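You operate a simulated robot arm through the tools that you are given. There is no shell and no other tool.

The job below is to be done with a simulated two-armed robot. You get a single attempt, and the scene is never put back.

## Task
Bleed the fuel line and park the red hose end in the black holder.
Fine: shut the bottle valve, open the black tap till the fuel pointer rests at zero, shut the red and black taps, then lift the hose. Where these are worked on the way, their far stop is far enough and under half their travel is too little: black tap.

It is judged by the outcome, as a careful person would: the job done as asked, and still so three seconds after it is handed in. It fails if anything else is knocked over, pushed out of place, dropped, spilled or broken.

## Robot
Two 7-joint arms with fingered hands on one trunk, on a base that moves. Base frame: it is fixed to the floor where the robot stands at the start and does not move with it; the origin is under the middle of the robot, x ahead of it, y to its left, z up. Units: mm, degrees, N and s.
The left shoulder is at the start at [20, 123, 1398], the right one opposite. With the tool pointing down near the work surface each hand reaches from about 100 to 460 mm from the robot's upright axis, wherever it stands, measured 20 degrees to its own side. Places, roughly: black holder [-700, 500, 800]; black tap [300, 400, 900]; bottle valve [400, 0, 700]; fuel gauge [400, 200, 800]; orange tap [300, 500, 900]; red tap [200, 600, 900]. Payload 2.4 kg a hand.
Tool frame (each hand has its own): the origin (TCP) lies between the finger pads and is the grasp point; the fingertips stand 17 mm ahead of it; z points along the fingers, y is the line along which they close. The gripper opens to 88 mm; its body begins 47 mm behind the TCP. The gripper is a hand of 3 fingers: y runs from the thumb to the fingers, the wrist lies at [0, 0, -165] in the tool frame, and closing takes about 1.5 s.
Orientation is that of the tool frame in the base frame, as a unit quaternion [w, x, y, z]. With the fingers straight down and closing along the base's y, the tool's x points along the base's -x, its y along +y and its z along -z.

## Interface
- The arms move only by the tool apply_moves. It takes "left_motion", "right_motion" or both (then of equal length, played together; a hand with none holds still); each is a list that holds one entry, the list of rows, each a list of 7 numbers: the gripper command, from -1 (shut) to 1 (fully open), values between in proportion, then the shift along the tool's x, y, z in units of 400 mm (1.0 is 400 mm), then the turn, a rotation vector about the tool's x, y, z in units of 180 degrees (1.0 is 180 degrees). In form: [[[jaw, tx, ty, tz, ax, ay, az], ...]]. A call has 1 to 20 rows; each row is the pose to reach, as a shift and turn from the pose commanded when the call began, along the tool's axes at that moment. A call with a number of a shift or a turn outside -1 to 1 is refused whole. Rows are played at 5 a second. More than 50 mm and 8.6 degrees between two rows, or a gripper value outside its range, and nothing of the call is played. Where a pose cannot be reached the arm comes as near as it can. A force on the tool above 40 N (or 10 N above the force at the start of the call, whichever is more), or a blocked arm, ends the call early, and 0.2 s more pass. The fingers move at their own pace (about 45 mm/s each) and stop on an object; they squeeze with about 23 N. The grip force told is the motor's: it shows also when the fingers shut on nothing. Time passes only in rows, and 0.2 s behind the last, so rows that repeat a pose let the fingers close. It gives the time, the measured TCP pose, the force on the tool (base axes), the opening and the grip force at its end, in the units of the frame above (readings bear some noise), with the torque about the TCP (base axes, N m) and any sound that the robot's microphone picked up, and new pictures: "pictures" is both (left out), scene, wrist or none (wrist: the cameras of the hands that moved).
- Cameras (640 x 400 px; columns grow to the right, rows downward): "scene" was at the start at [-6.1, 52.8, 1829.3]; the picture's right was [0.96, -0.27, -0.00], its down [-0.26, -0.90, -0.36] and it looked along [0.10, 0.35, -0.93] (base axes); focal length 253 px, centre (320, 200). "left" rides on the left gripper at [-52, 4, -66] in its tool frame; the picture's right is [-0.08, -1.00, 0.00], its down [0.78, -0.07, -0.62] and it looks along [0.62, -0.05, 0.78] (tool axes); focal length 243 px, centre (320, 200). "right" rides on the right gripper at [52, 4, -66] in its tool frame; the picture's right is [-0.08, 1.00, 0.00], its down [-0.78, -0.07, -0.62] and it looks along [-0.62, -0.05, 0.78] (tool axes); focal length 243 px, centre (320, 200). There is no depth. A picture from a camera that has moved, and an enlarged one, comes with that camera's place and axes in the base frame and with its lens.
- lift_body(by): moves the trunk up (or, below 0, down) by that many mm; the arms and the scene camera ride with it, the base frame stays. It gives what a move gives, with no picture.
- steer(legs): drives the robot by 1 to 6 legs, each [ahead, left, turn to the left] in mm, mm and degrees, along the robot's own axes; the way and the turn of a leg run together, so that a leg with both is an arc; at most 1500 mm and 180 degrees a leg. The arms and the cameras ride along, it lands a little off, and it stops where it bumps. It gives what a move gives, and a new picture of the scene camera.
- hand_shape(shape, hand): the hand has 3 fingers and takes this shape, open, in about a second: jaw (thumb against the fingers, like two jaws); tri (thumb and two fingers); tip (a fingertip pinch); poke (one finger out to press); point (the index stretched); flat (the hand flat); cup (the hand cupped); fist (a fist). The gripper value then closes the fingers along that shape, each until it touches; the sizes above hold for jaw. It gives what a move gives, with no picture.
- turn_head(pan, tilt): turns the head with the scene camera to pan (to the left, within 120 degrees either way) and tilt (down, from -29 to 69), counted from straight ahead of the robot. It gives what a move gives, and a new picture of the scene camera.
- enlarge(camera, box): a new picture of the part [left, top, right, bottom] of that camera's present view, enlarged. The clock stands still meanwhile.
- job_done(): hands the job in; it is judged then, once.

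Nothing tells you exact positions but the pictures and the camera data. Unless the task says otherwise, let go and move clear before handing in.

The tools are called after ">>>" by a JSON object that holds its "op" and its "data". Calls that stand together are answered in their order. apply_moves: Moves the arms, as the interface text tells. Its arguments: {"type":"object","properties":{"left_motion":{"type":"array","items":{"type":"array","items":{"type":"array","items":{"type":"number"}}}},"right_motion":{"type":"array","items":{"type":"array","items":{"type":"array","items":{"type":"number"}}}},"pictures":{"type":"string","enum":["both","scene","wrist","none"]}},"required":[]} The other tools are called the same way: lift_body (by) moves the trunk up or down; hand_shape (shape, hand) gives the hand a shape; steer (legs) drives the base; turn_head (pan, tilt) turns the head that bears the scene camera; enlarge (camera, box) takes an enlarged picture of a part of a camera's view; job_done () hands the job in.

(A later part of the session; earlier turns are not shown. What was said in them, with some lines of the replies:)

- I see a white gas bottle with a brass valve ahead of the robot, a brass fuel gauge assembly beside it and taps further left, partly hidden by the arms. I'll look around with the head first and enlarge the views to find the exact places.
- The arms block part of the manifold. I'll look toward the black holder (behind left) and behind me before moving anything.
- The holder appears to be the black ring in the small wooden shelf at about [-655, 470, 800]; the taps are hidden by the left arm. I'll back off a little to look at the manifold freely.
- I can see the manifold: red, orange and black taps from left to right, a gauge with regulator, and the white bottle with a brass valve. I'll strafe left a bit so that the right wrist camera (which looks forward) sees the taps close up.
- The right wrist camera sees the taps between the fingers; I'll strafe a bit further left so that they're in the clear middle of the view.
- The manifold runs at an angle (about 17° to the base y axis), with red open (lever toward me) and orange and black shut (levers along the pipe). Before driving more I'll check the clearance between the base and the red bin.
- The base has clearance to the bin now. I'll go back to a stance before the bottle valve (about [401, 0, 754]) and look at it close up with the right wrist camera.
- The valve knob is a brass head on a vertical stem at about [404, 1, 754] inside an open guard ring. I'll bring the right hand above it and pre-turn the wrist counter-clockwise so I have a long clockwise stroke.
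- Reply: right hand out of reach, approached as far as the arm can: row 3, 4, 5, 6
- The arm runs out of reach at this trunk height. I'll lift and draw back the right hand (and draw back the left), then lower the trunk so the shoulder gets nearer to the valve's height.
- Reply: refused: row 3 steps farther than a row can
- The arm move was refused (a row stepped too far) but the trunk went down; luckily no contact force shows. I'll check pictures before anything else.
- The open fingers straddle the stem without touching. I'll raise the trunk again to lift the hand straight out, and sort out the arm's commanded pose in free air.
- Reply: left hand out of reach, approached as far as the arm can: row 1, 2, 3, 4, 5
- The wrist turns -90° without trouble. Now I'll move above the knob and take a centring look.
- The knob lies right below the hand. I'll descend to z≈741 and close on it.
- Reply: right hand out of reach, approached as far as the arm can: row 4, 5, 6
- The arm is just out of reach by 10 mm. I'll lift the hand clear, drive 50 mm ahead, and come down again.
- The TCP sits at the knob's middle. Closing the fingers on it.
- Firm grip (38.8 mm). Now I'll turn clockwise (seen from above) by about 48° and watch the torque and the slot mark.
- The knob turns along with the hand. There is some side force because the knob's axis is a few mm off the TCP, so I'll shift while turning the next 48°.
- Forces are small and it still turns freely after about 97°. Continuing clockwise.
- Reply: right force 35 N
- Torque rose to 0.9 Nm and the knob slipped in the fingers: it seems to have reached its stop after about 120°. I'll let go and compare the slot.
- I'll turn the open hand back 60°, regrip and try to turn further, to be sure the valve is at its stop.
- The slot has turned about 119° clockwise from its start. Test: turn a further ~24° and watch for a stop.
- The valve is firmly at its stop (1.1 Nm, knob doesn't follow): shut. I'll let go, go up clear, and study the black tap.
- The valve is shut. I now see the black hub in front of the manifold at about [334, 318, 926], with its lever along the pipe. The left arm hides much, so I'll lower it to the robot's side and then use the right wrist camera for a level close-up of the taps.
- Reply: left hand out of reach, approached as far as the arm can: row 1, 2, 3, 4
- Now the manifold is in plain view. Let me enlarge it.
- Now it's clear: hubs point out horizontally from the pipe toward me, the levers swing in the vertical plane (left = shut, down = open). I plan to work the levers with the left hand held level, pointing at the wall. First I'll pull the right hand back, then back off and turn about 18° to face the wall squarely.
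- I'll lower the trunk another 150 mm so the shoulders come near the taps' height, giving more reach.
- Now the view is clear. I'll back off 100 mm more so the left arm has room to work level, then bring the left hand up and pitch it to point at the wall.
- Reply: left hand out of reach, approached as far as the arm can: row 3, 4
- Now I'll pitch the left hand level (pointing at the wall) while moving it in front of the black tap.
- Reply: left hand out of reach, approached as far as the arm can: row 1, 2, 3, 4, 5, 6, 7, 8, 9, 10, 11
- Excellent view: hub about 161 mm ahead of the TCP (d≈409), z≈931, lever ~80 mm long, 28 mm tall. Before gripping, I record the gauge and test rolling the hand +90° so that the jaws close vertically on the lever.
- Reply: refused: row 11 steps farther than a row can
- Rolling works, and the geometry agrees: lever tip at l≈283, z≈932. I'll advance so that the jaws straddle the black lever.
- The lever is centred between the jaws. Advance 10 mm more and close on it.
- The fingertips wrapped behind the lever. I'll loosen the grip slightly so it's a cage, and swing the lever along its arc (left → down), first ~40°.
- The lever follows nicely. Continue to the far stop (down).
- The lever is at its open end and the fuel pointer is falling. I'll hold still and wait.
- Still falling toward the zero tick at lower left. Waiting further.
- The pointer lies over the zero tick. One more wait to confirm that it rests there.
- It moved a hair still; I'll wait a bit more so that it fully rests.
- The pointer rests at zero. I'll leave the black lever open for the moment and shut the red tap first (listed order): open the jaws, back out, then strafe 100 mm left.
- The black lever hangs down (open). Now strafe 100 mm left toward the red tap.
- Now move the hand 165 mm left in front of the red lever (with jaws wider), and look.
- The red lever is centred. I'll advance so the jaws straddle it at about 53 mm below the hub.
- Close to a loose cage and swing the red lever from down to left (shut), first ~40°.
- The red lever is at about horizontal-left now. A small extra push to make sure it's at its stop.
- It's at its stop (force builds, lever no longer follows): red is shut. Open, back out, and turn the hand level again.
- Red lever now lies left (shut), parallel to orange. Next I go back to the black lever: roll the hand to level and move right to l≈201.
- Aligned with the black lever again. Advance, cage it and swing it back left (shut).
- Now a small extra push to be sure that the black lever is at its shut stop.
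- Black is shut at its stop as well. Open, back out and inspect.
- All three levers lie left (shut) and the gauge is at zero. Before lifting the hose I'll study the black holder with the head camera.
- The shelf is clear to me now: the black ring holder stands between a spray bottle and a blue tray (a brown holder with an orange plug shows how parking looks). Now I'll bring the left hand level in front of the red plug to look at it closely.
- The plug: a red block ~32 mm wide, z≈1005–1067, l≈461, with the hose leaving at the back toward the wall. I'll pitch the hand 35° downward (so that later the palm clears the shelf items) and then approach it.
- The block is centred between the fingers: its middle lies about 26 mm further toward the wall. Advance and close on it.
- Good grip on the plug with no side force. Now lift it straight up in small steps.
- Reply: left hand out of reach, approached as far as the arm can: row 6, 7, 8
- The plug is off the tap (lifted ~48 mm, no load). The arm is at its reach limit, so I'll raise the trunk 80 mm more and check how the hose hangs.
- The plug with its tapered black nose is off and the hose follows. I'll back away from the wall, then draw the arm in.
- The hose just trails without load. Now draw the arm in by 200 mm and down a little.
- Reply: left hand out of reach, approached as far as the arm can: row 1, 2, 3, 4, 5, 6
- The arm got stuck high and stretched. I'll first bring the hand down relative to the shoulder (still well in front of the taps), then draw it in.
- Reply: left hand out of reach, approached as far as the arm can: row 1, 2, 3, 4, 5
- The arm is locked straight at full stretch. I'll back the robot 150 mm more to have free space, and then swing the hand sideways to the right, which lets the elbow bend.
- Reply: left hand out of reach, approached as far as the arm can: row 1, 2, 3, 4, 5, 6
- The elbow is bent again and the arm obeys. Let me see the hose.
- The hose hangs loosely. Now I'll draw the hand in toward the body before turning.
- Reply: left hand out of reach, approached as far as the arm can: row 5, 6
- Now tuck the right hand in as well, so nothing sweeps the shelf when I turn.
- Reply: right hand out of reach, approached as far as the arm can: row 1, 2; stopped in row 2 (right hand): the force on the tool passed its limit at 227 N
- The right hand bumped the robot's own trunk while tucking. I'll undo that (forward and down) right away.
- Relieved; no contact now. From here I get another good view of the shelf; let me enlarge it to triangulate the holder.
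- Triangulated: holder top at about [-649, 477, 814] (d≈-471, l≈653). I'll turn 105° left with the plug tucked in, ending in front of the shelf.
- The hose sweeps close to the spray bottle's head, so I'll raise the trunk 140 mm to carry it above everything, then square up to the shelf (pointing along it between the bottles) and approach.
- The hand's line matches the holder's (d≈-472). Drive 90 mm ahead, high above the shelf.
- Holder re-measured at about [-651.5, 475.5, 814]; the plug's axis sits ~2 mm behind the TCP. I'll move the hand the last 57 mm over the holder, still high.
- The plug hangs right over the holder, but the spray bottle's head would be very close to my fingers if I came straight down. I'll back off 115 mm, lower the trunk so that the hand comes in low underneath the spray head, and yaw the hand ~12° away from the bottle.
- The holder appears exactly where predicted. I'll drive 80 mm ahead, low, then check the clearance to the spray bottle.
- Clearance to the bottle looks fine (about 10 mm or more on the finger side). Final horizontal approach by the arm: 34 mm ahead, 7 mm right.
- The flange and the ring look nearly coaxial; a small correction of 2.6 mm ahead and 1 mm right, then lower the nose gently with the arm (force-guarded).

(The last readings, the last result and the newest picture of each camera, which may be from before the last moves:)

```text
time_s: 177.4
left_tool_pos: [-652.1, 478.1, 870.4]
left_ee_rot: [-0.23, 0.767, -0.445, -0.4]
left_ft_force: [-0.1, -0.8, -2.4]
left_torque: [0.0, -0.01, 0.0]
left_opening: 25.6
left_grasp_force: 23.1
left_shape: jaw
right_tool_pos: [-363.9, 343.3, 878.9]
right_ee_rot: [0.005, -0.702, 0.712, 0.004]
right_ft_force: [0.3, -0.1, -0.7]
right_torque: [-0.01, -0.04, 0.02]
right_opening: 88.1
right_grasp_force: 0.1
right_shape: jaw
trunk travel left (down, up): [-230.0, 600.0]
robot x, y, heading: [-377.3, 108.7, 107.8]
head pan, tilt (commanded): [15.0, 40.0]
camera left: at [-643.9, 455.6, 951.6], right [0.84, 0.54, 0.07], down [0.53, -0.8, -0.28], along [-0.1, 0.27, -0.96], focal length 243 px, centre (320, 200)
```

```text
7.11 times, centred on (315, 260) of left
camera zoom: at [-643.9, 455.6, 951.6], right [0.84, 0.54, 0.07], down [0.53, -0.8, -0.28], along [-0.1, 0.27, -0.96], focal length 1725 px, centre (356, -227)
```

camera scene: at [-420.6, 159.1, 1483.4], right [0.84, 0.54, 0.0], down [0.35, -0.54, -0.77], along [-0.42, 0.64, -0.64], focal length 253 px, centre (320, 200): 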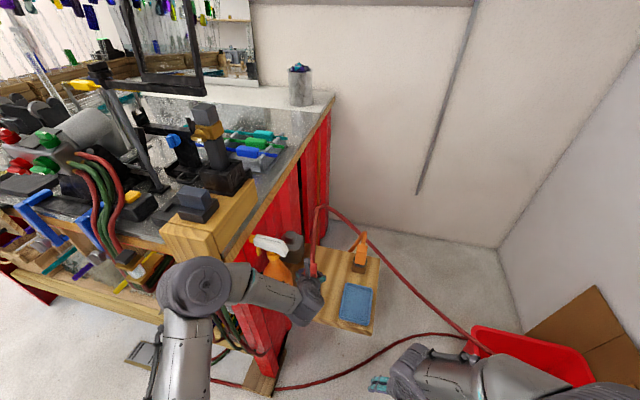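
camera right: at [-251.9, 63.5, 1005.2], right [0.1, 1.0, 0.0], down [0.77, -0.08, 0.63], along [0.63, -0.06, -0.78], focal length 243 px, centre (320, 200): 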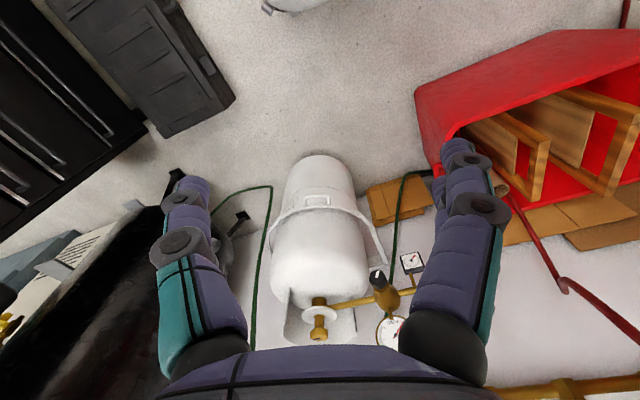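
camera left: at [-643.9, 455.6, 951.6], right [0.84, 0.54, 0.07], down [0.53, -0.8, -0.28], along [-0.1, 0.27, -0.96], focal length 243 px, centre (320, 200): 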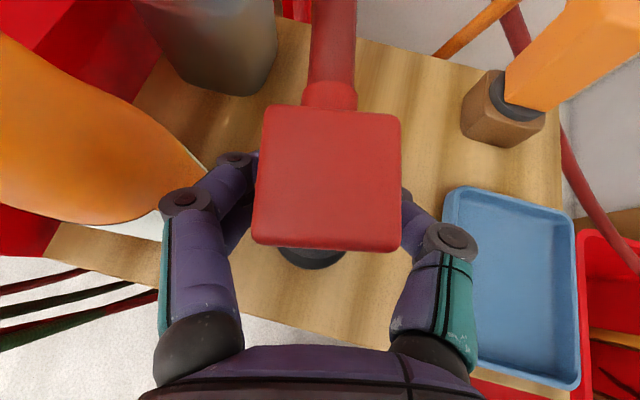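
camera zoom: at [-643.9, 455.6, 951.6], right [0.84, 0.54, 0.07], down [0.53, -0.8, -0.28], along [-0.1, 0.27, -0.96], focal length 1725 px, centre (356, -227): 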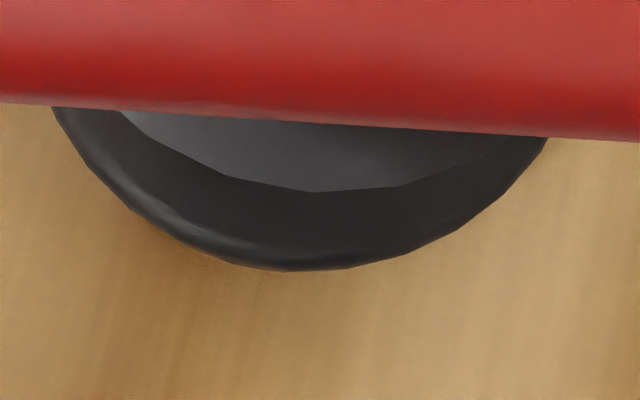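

Coaxial within about a millimetre and the nose is entering with no contact force. Continue down ~20 mm.

>>> {"op": "apply_moves", "data": {"left_motion": [[[-1, 0.0082, 0, 0.0057, 0, 0, 0], [-1, 0.0164, 0, 0.0115, 0, 0, 0], [-1, 0.0246, 0, 0.0172, 0, 0, 0], [-1, 0.0328, 0, 0.0229, 0, 0, 0], [-1, 0.0369, 0, 0.0258, 0, 0, 0]]], "pictures": "both"}}

>>> {"op": "enlarge", "data": {"camera": "left", "box": [270, 235, 360, 285]}}

```text
time_s: 178.6
left_tool_pos: [-651.9, 478.3, 852.1]
left_ee_rot: [-0.23, 0.768, -0.445, -0.399]
left_ft_force: [-0.1, -0.2, -1.9]
left_torque: [0.0, -0.03, -0.01]
left_opening: 25.8
left_grasp_force: 23.2
left_shape: jaw
right_tool_pos: [-363.5, 343.0, 877.7]
right_ee_rot: [0.005, -0.702, 0.712, 0.005]
right_ft_force: [-0.3, 0.2, 0.1]
right_torque: [0.02, -0.03, -0.01]
right_opening: 87.9
right_grasp_force: 0.1
right_shape: jaw
trunk travel left (down, up): [-230.0, 600.0]
robot x, y, heading: [-380.0, 109.8, 108.1]
head pan, tilt (commanded): [15.0, 40.0]
camera scene: at [-420.6, 159.1, 1483.4], right [0.84, 0.54, 0.0], down [0.35, -0.54, -0.77], along [-0.42, 0.64, -0.64], focal length 253 px, centre (320, 200)
camera left: at [-643.7, 455.5, 933.7], right [0.84, 0.54, 0.07], down [0.53, -0.8, -0.28], along [-0.1, 0.27, -0.96], focal length 243 px, centre (320, 200)
```

scene: 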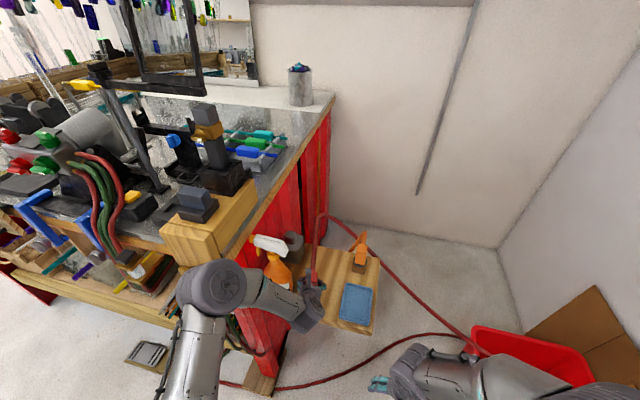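
left: 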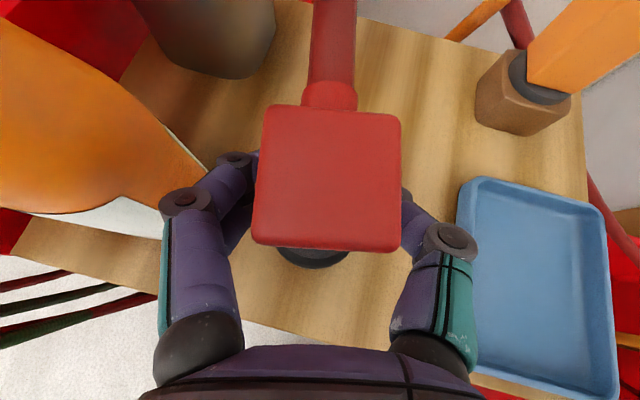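

```text
7.11 times, centred on (315, 260) of left
camera zoom: at [-643.7, 455.5, 933.7], right [0.84, 0.54, 0.07], down [0.53, -0.8, -0.28], along [-0.1, 0.27, -0.96], focal length 1725 px, centre (356, -227)
```

zoom: 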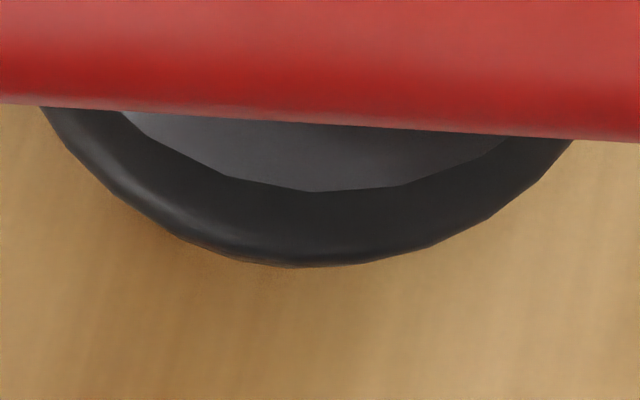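

Still no contact; a few more millimetres in small steps.

>>> {"op": "apply_moves", "data": {"left_motion": [[[-1, 0.0041, 0, 0.0029, 0, 0, 0], [-1, 0.0082, 0, 0.0057, 0, 0, 0], [-1, 0.0123, 0, 0.0086, 0, 0, 0], [-1, 0.0164, 0, 0.0115, 0, 0, 0]]], "pictures": "wrist"}}

>>> {"op": "enlarge", "data": {"camera": "left", "box": [270, 235, 360, 285]}}

```text
time_s: 179.6
left_tool_pos: [-651.8, 478.3, 845.2]
left_ee_rot: [-0.23, 0.768, -0.445, -0.399]
left_ft_force: [0.5, 0.0, -2.1]
left_torque: [0.0, 0.02, 0.02]
left_opening: 25.6
left_grasp_force: 23.5
left_shape: jaw
right_tool_pos: [-363.4, 342.9, 878.2]
right_ee_rot: [0.005, -0.702, 0.712, 0.004]
right_ft_force: [0.0, 0.1, 0.9]
right_torque: [-0.04, -0.02, -0.03]
right_opening: 88.1
right_grasp_force: 0.1
right_shape: jaw
trunk travel left (down, up): [-230.0, 600.0]
robot x, y, heading: [-377.0, 105.1, 107.7]
head pan, tilt (commanded): [15.0, 40.0]
camera left: at [-643.6, 455.3, 925.7], right [0.84, 0.54, 0.07], down [0.53, -0.8, -0.28], along [-0.1, 0.27, -0.96], focal length 243 px, centre (320, 200)
```

left: 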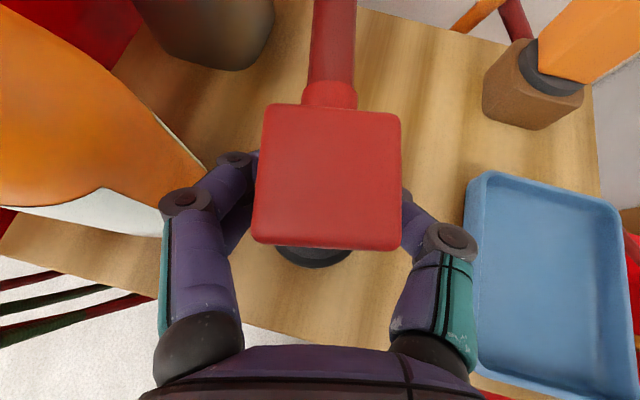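

```text
7.11 times, centred on (315, 260) of left
camera zoom: at [-643.6, 455.3, 925.7], right [0.84, 0.54, 0.07], down [0.53, -0.8, -0.28], along [-0.1, 0.27, -0.96], focal length 1725 px, centre (356, -227)
```

zoom: 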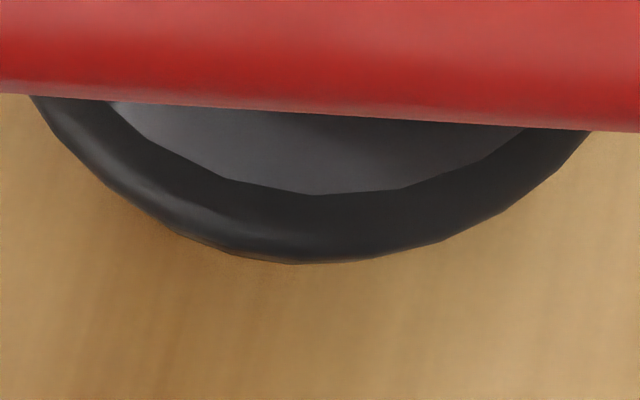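

>>> {"op": "apply_moves", "data": {"left_motion": [[[-1, 0.0041, 0, 0.0029, 0, 0, 0], [-1, 0.0082, 0, 0.0057, 0, 0, 0], [-1, 0.0082, 0, 0.0057, 0, 0, 0]]], "pictures": "wrist"}}

>>> {"op": "enlarge", "data": {"camera": "left", "box": [270, 235, 360, 285]}}

>>> {"op": "enlarge", "data": {"camera": "scene", "box": [270, 230, 370, 310]}}

```text
time_s: 180.4
left_tool_pos: [-652.3, 478.1, 841.0]
left_ee_rot: [-0.23, 0.768, -0.445, -0.4]
left_ft_force: [-1.3, 2.3, 7.9]
left_torque: [0.05, 0.02, -0.01]
left_opening: 25.5
left_grasp_force: 22.7
left_shape: jaw
right_tool_pos: [-362.8, 344.6, 879.2]
right_ee_rot: [0.004, -0.702, 0.712, 0.003]
right_ft_force: [-0.5, 0.1, 0.8]
right_torque: [0.0, -0.03, -0.02]
right_opening: 88.0
right_grasp_force: 0.1
right_shape: jaw
trunk travel left (down, up): [-230.0, 600.0]
robot x, y, heading: [-380.3, 108.5, 108.0]
head pan, tilt (commanded): [15.0, 40.0]
camera left: at [-643.5, 455.1, 922.1], right [0.84, 0.54, 0.07], down [0.53, -0.8, -0.28], along [-0.1, 0.27, -0.96], focal length 243 px, centre (320, 200)
```

left: 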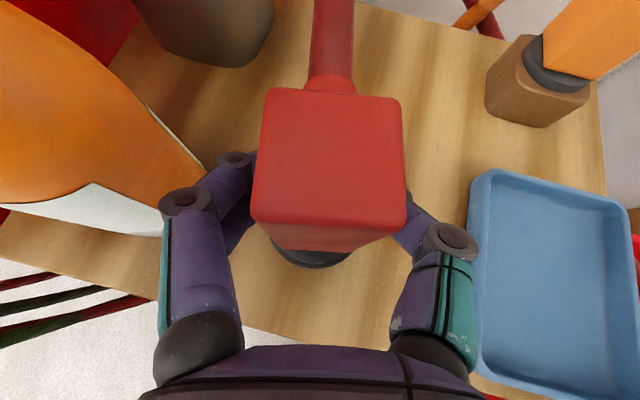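

```text
7.11 times, centred on (315, 260) of left
camera zoom: at [-643.5, 455.1, 922.1], right [0.84, 0.54, 0.07], down [0.53, -0.8, -0.28], along [-0.1, 0.27, -0.96], focal length 1725 px, centre (356, -227)
```

zoom: 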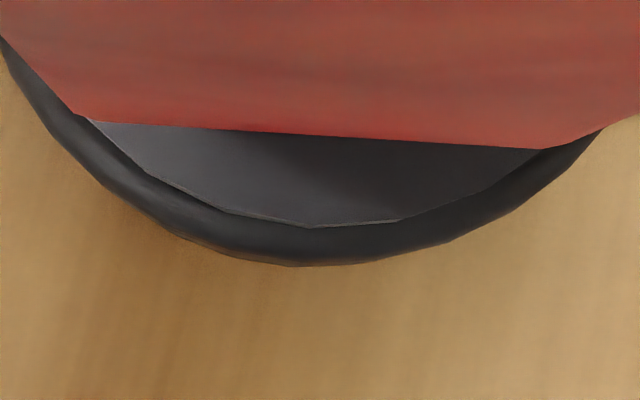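

```text
5.00 times, centred on (320, 270) of scene
camera zoom: at [-420.3, 158.6, 1483.5], right [0.84, 0.54, 0.0], down [0.35, -0.54, -0.77], along [-0.42, 0.64, -0.64], focal length 1266 px, centre (320, -150)
```

zoom: 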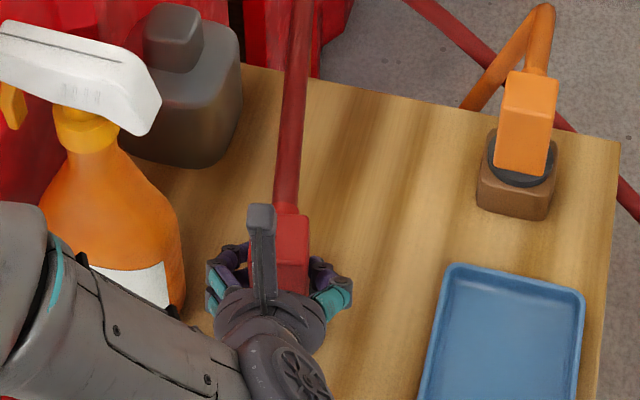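

Contact: about 10 N upward, the plug's nose is seated in the holder and the plug begins to tip slightly in my grip. I'll relieve by raising the hand 4 mm and look again.

>>> {"op": "apply_moves", "data": {"left_motion": [[[-1, -0.0041, 0, -0.0029, 0, 0, 0], [-1, -0.0082, 0, -0.0057, 0, 0, 0], [-1, -0.0082, 0, -0.0057, 0, 0, 0]]], "pictures": "wrist"}}

>>> {"op": "enlarge", "data": {"camera": "left", "box": [240, 200, 400, 300]}}

```text
time_s: 181.2
left_tool_pos: [-652.7, 479.1, 843.2]
left_ee_rot: [-0.229, 0.768, -0.445, -0.399]
left_ft_force: [-0.2, -0.1, -1.3]
left_torque: [-0.04, 0.05, -0.02]
left_opening: 26.0
left_grasp_force: 23.4
left_shape: jaw
right_tool_pos: [-363.1, 342.3, 878.2]
right_ee_rot: [0.005, -0.702, 0.712, 0.004]
right_ft_force: [0.3, 0.6, -0.6]
right_torque: [0.03, -0.02, -0.02]
right_opening: 88.1
right_grasp_force: 0.0
right_shape: jaw
trunk travel left (down, up): [-230.0, 600.0]
robot x, y, heading: [-378.7, 106.6, 107.9]
head pan, tilt (commanded): [15.0, 40.0]
camera left: at [-643.9, 455.0, 925.3], right [0.84, 0.54, 0.07], down [0.53, -0.8, -0.28], along [-0.1, 0.27, -0.96], focal length 243 px, centre (320, 200)
```

left: 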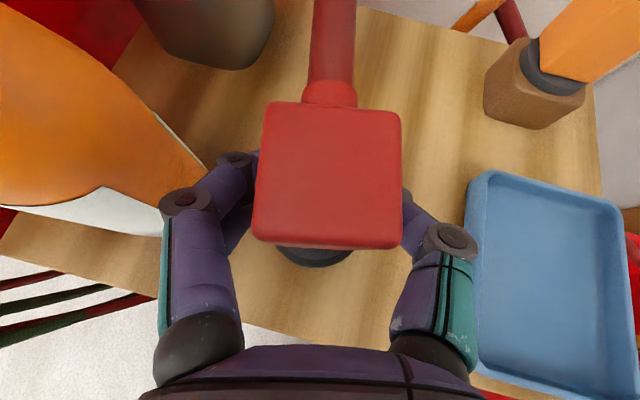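

```text
4.00 times, centred on (320, 250) of left
camera zoom: at [-643.9, 455.0, 925.3], right [0.84, 0.54, 0.07], down [0.53, -0.8, -0.28], along [-0.1, 0.27, -0.96], focal length 970 px, centre (320, 0)
```

zoom: 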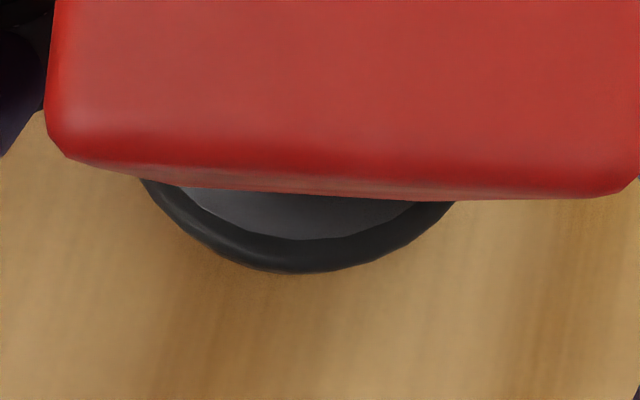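

Upright again, nearly no load. Now open the fingers just slightly (about 9 mm in all) to let the plug settle.

>>> {"op": "apply_moves", "data": {"left_motion": [[[-0.3, 0, 0, 0, 0, 0, 0], [-0.3, 0, 0, 0, 0, 0, 0], [-0.2, 0, 0, 0, 0, 0, 0], [-0.2, 0, 0, 0, 0, 0, 0], [-0.2, 0, 0, 0, 0, 0, 0]]], "pictures": "both"}}

>>> {"op": "enlarge", "data": {"camera": "left", "box": [160, 80, 480, 280]}}

>>> {"op": "enlarge", "data": {"camera": "scene", "box": [270, 230, 370, 310]}}

```text
time_s: 182.4
left_tool_pos: [-652.1, 477.3, 844.4]
left_ee_rot: [-0.229, 0.768, -0.445, -0.399]
left_ft_force: [-0.6, -1.1, 0.3]
left_torque: [-0.02, -0.01, -0.01]
left_opening: 34.4
left_grasp_force: 0.1
left_shape: jaw
right_tool_pos: [-363.0, 343.7, 879.2]
right_ee_rot: [0.004, -0.703, 0.712, 0.005]
right_ft_force: [-1.1, 0.2, 0.5]
right_torque: [0.02, -0.03, 0.02]
right_opening: 88.0
right_grasp_force: 0.0
right_shape: jaw
trunk travel left (down, up): [-230.0, 600.0]
robot x, y, heading: [-379.0, 106.9, 108.1]
head pan, tilt (commanded): [15.0, 40.0]
camera scene: at [-420.5, 159.0, 1483.4], right [0.84, 0.54, 0.0], down [0.35, -0.54, -0.77], along [-0.42, 0.64, -0.64], focal length 253 px, centre (320, 200)
camera left: at [-643.9, 455.0, 925.6], right [0.84, 0.54, 0.07], down [0.53, -0.8, -0.28], along [-0.1, 0.27, -0.96], focal length 243 px, centre (320, 200)
```

scene: 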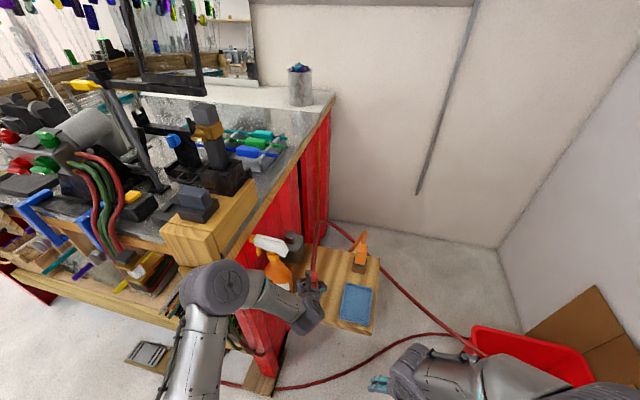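
left: 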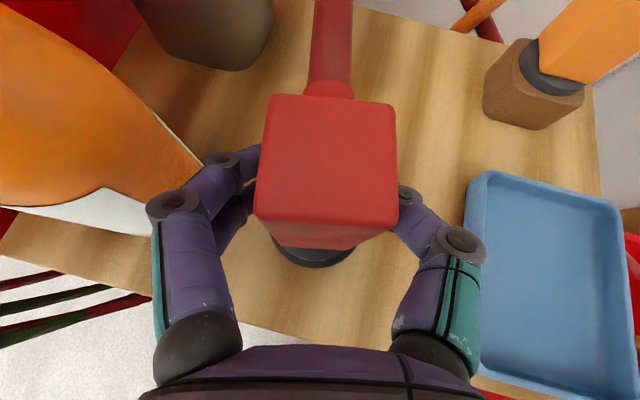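

```text
2.00 times, centred on (320, 180) of left
camera zoom: at [-643.9, 455.0, 925.6], right [0.84, 0.54, 0.07], down [0.53, -0.8, -0.28], along [-0.1, 0.27, -0.96], focal length 485 px, centre (320, 240)
```

zoom: 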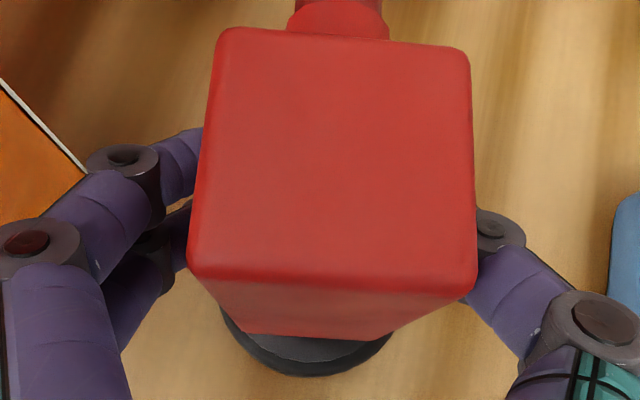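

```text
5.00 times, centred on (320, 270) of scene
camera zoom: at [-420.5, 159.0, 1483.4], right [0.84, 0.54, 0.0], down [0.35, -0.54, -0.77], along [-0.42, 0.64, -0.64], focal length 1266 px, centre (320, -150)
```

zoom: 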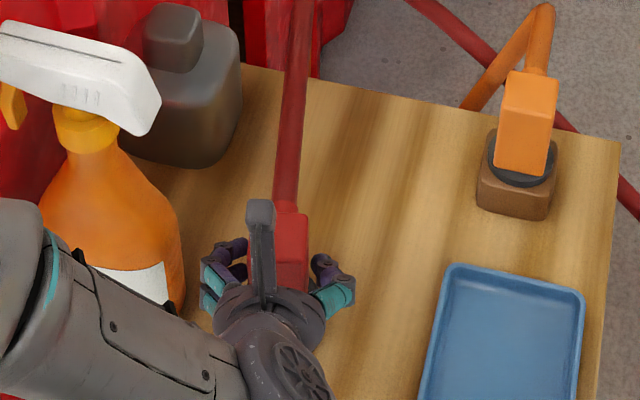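

The plug is released and sits in the holder, leaning a little with the hose. I'll open slightly more and withdraw back-and-up along the hand's axis, watching the force.

>>> {"op": "apply_moves", "data": {"left_motion": [[[-0.1, 0, 0, 0, 0, 0, 0], [-0.1, 0, 0, 0, 0, 0, 0], [-0.1, 0, 0, -0.02, 0, 0, 0], [-0.1, 0, 0, -0.05, 0, 0, 0], [-0.1, 0, 0, -0.08, 0, 0, 0]]], "pictures": "both"}}

>>> {"op": "enlarge", "data": {"camera": "scene", "box": [270, 230, 370, 310]}}

```text
time_s: 183.6
left_tool_pos: [-638.9, 456.0, 861.9]
left_ee_rot: [-0.229, 0.768, -0.444, -0.4]
left_ft_force: [0.5, -0.8, 0.1]
left_torque: [0.02, -0.01, -0.01]
left_opening: 39.3
left_grasp_force: 0.1
left_shape: jaw
right_tool_pos: [-364.3, 343.2, 878.6]
right_ee_rot: [0.005, -0.702, 0.712, 0.004]
right_ft_force: [1.4, 0.1, -0.5]
right_torque: [-0.01, -0.01, 0.01]
right_opening: 88.1
right_grasp_force: 0.1
right_shape: jaw
trunk travel left (down, up): [-230.0, 600.0]
robot x, y, heading: [-380.4, 107.7, 108.1]
head pan, tilt (commanded): [15.0, 40.0]
camera scene: at [-420.4, 158.9, 1483.4], right [0.84, 0.54, 0.0], down [0.35, -0.54, -0.77], along [-0.42, 0.64, -0.64], focal length 253 px, centre (320, 200)
camera left: at [-630.2, 432.6, 944.3], right [0.84, 0.54, 0.07], down [0.53, -0.8, -0.28], along [-0.1, 0.27, -0.96], focal length 243 px, centre (320, 200)
```

scene: 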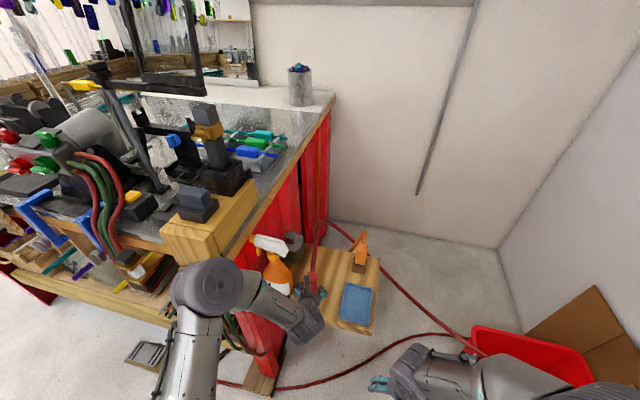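
left: 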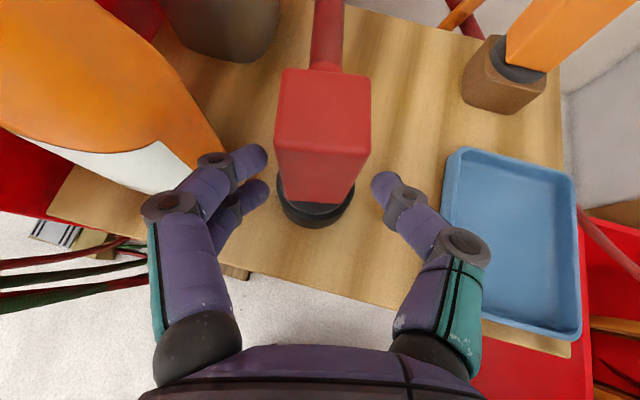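

```text
5.00 times, centred on (320, 270) of scene
camera zoom: at [-420.4, 158.9, 1483.4], right [0.84, 0.54, 0.0], down [0.35, -0.54, -0.77], along [-0.42, 0.64, -0.64], focal length 1266 px, centre (320, -150)
```

zoom: 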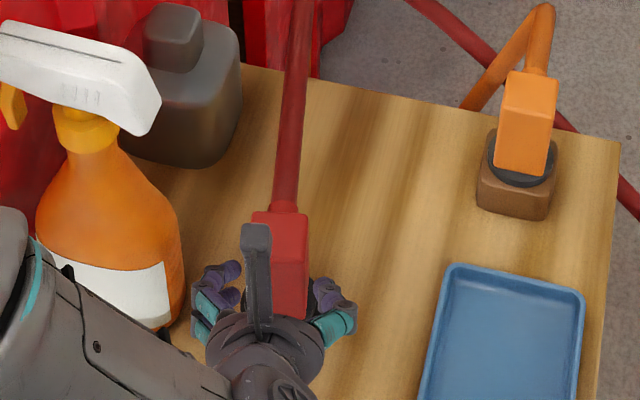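

The plug stands freely in the holder. Withdraw further along the hand's axis, then view it.

>>> {"op": "apply_moves", "data": {"left_motion": [[[-0.1, 0, 0, -0.08, 0, 0, 0], [-0.1, 0, 0, -0.17, 0, 0, 0], [-0.1, 0, 0, -0.26, 0, 0, 0]]], "pictures": "both"}}

>>> {"op": "enlarge", "data": {"camera": "left", "box": [200, 0, 440, 150]}}

```text
time_s: 184.4
left_tool_pos: [-594.9, 380.6, 922.9]
left_ee_rot: [-0.23, 0.768, -0.445, -0.4]
left_ft_force: [0.5, 0.5, -0.6]
left_torque: [-0.02, 0.02, 0.01]
left_opening: 39.2
left_grasp_force: 0.2
left_shape: jaw
right_tool_pos: [-361.8, 343.0, 879.2]
right_ee_rot: [0.005, -0.702, 0.712, 0.003]
right_ft_force: [1.5, -0.4, 0.2]
right_torque: [0.01, 0.03, 0.02]
right_opening: 88.1
right_grasp_force: 0.2
right_shape: jaw
trunk travel left (down, up): [-230.0, 600.0]
robot x, y, heading: [-381.4, 106.2, 107.8]
head pan, tilt (commanded): [15.0, 40.0]
camera scene: at [-420.3, 158.7, 1483.5], right [0.84, 0.54, 0.0], down [0.35, -0.54, -0.77], along [-0.42, 0.64, -0.64], focal length 253 px, centre (320, 200)
camera left: at [-587.4, 357.4, 1004.0], right [0.84, 0.54, 0.07], down [0.53, -0.8, -0.28], along [-0.1, 0.27, -0.96], focal length 243 px, centre (320, 200)
```

scene: 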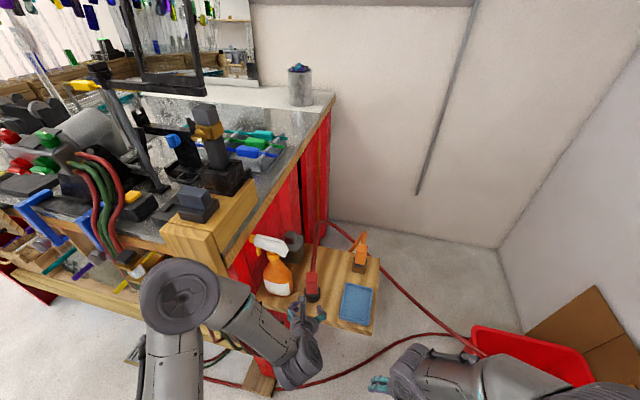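
left: 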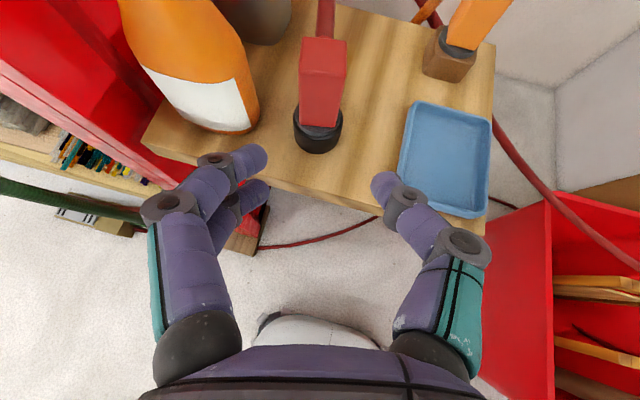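

```text
2.67 times, centred on (320, 75) of left
camera zoom: at [-587.4, 357.4, 1004.0], right [0.84, 0.54, 0.07], down [0.53, -0.8, -0.28], along [-0.1, 0.27, -0.96], focal length 647 px, centre (320, 533)
```

zoom: 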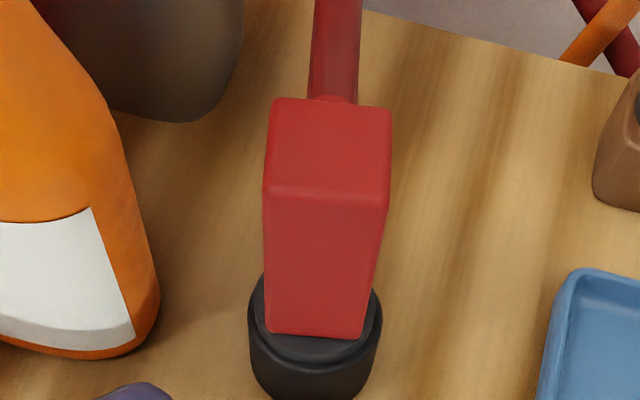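

The plug is parked upright in the black ring. I'll back the robot away and check from a distance, including the taps and the gauge.

>>> {"op": "steer", "data": {"legs": [[-150, 0, 0]]}}

>>> {"op": "enlarge", "data": {"camera": "scene", "box": [240, 190, 420, 310]}}

>>> {"op": "enlarge", "data": {"camera": "left", "box": [0, 0, 640, 400]}}

```text
time_s: 185.8
left_tool_pos: [-550.9, 237.6, 921.9]
left_ee_rot: [-0.23, 0.768, -0.444, -0.4]
left_ft_force: [-0.2, 0.0, 0.0]
left_torque: [-0.01, 0.02, 0.0]
left_opening: 39.4
left_grasp_force: 0.0
left_shape: jaw
right_tool_pos: [-317.3, 200.7, 878.7]
right_ee_rot: [0.005, -0.702, 0.712, 0.004]
right_ft_force: [0.7, -0.1, 0.2]
right_torque: [0.01, 0.02, 0.0]
right_opening: 88.1
right_grasp_force: 0.0
right_shape: jaw
trunk travel left (down, up): [-230.0, 600.0]
robot x, y, heading: [-331.7, -33.2, 108.1]
head pan, tilt (commanded): [15.0, 40.0]
camera scene: at [-374.3, 15.9, 1483.5], right [0.84, 0.54, 0.0], down [0.35, -0.54, -0.77], along [-0.42, 0.64, -0.64], focal length 253 px, centre (320, 200)
```

scene: 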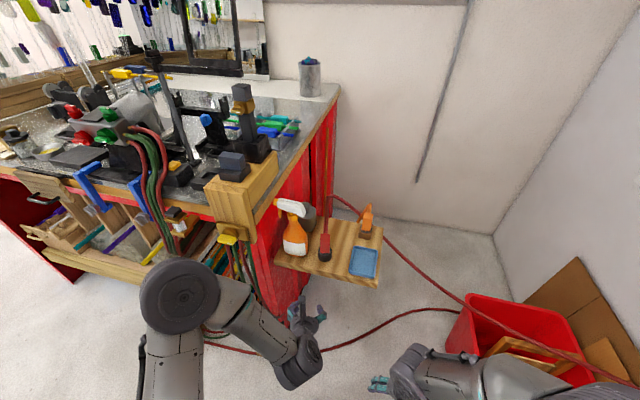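

```text
3.33 times, centred on (330, 250) of scene
camera zoom: at [-374.3, 15.9, 1483.5], right [0.84, 0.54, 0.0], down [0.35, -0.54, -0.77], along [-0.42, 0.64, -0.64], focal length 844 px, centre (287, 33)
```

zoom: 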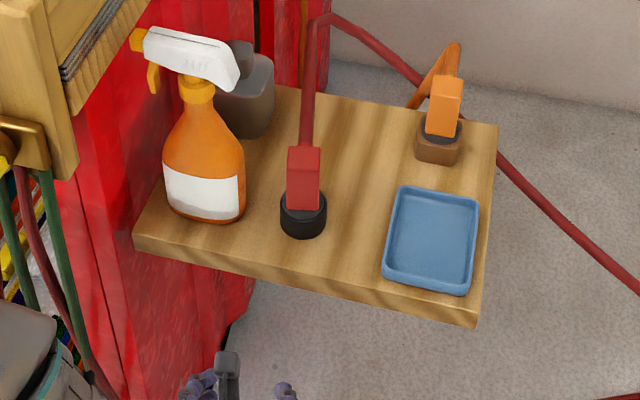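

```text
1.00 times, centred on (320, 200) of left (not enlarged: the box is as wide or as high as the picture)
camera zoom: at [-541.6, 215.0, 1004.0], right [0.84, 0.54, 0.07], down [0.54, -0.8, -0.28], along [-0.1, 0.27, -0.96], focal length 243 px, centre (320, 200)
```

zoom: 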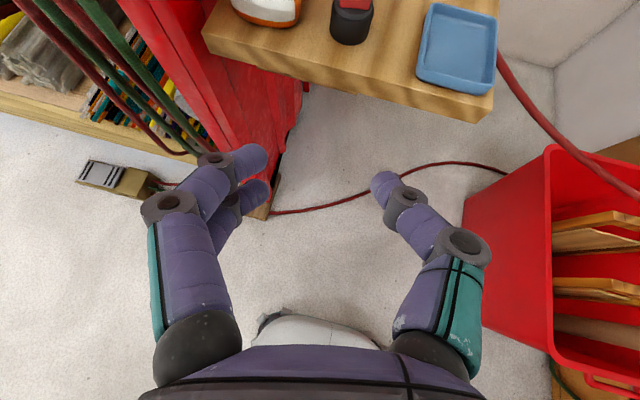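

The plug stays put in the holder and the other items are untouched. Now a final check of the taps, gauge and bottle valve.

>>> {"op": "turn_head", "data": {"pan": -75, "tilt": 35}}

>>> {"op": "enlarge", "data": {"camera": "scene", "box": [200, 120, 440, 270]}}

```text
time_s: 187.4
left_tool_pos: [-550.0, 238.5, 922.4]
left_ee_rot: [-0.23, 0.767, -0.445, -0.4]
left_ft_force: [-0.5, 0.3, -0.5]
left_torque: [-0.01, 0.03, -0.03]
left_opening: 39.3
left_grasp_force: 0.1
left_shape: jaw
right_tool_pos: [-317.0, 200.7, 878.8]
right_ee_rot: [0.004, -0.702, 0.712, 0.005]
right_ft_force: [-0.2, -0.8, -1.1]
right_torque: [-0.02, -0.01, -0.03]
right_opening: 88.1
right_grasp_force: 0.0
right_shape: jaw
trunk travel left (down, up): [-230.0, 600.0]
robot x, y, heading: [-332.2, -35.0, 107.7]
head pan, tilt (commanded): [-75.0, 35.0]
camera scene: at [-254.4, -6.6, 1491.0], right [0.54, -0.84, 0.0], down [-0.48, -0.31, -0.82], along [0.69, 0.45, -0.57], focal length 253 px, centre (320, 200)
```

scene: 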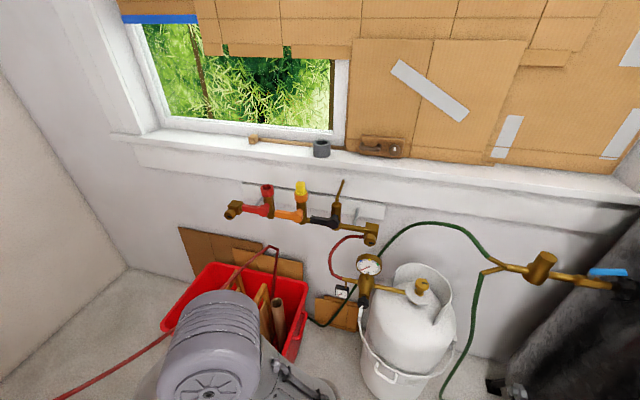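

```text
2.67 times, centred on (320, 195) of scene
camera zoom: at [-254.4, -6.6, 1491.0], right [0.54, -0.84, 0.0], down [-0.48, -0.31, -0.82], along [0.69, 0.45, -0.57], focal length 675 px, centre (320, 213)
```

zoom: 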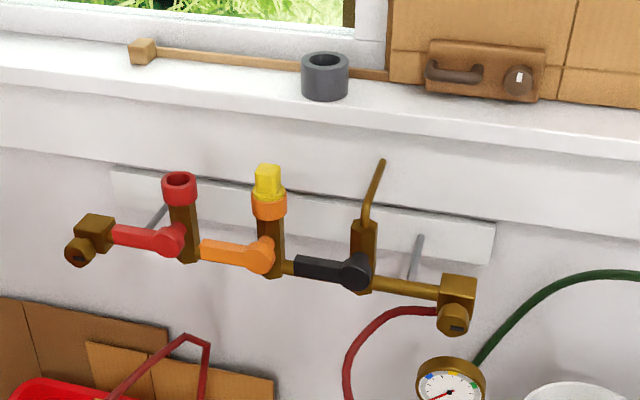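

Taps all shut, gauge at zero, valve untouched since shutting. One last look at the parked plug after some seconds.

>>> {"op": "turn_head", "data": {"pan": 20, "tilt": 30}}

>>> {"op": "enlarge", "data": {"camera": "scene", "box": [250, 180, 370, 280]}}

```text
time_s: 189.2
left_tool_pos: [-549.8, 239.3, 922.8]
left_ee_rot: [-0.23, 0.768, -0.444, -0.4]
left_ft_force: [0.3, -0.1, -0.8]
left_torque: [0.0, 0.01, 0.04]
left_opening: 39.3
left_grasp_force: 0.0
left_shape: jaw
right_tool_pos: [-318.5, 201.1, 879.5]
right_ee_rot: [0.004, -0.702, 0.712, 0.004]
right_ft_force: [0.3, -0.4, -0.2]
right_torque: [0.01, 0.0, -0.01]
right_opening: 88.2
right_grasp_force: 0.0
right_shape: jaw
trunk travel left (down, up): [-230.0, 600.0]
robot x, y, heading: [-330.0, -35.4, 108.3]
head pan, tilt (commanded): [20.0, 30.0]
camera scene: at [-383.9, 16.8, 1498.8], right [0.79, 0.61, 0.0], down [0.31, -0.39, -0.87], along [-0.53, 0.68, -0.5], focal length 253 px, centre (320, 200)
```

scene: 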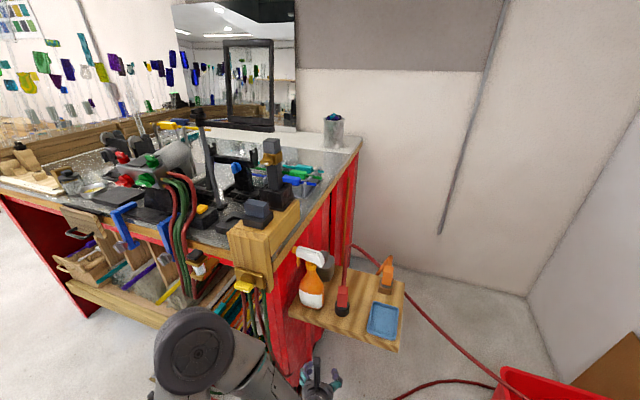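

```text
4.00 times, centred on (310, 230) of scene
camera zoom: at [-383.9, 16.8, 1498.8], right [0.79, 0.61, 0.0], down [0.31, -0.39, -0.87], along [-0.53, 0.68, -0.5], focal length 1012 px, centre (360, 80)
```

zoom: 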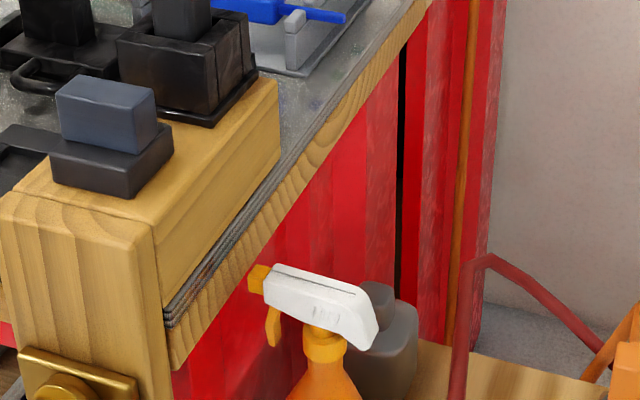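

>>> {"op": "enlarge", "data": {"camera": "scene", "box": [290, 240, 410, 350]}}

```text
3.64 times, centred on (350, 295) of scene
camera zoom: at [-383.9, 16.8, 1498.8], right [0.79, 0.61, 0.0], down [0.31, -0.39, -0.87], along [-0.53, 0.68, -0.5], focal length 920 px, centre (211, -146)
```

zoom: 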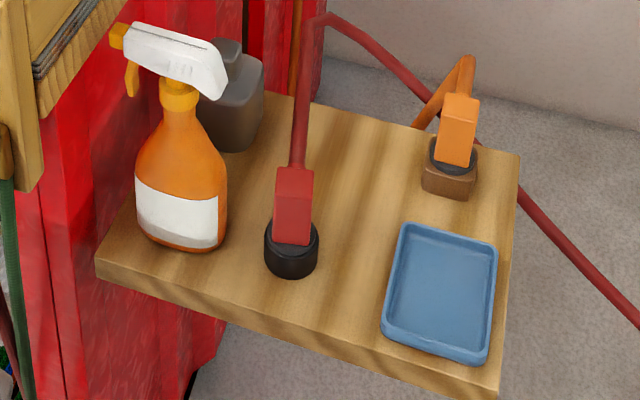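

The red hose end stands upright in the black holder. Bottle valve, red, orange and black taps are all shut, the fuel pointer is at zero, nothing was disturbed, and both hands are clear. I'm handing the job in.

>>> {"op": "job_done", "data": {}}

```text
The job is handed in.
```

The fuel line is bled, and the red hose end stands in the black holder on the wooden shelf. I've handed the job in, but no verdict has come back yet.

- **Bottle valve:** I turned it about 120° clockwise until it hit its stop. A second try showed it would not turn further.
- **Bleeding:** I opened the black tap to its far stop and waited. The fuel pointer fell to the zero tick and stayed there.
- **Taps:** I shut red first, then black, each to its stop. In the last look all the levers lay along the pipe and the pointer was still at zero.
- **Hose end:** I lifted it off the red tap and set it nose-down in the black holder. It leans slightly toward the hose but kept its place in several looks after I let go. It did not go deeper when I pressed it down, so I took it as seated.

The spray bottle, grey bottle, blue tray and orange plug on the shelf look unmoved. Early in the carry the right hand bumped hard against what I took to be the robot's own trunk, a peak of 227 N. I moved it off at once and saw nothing else disturbed.
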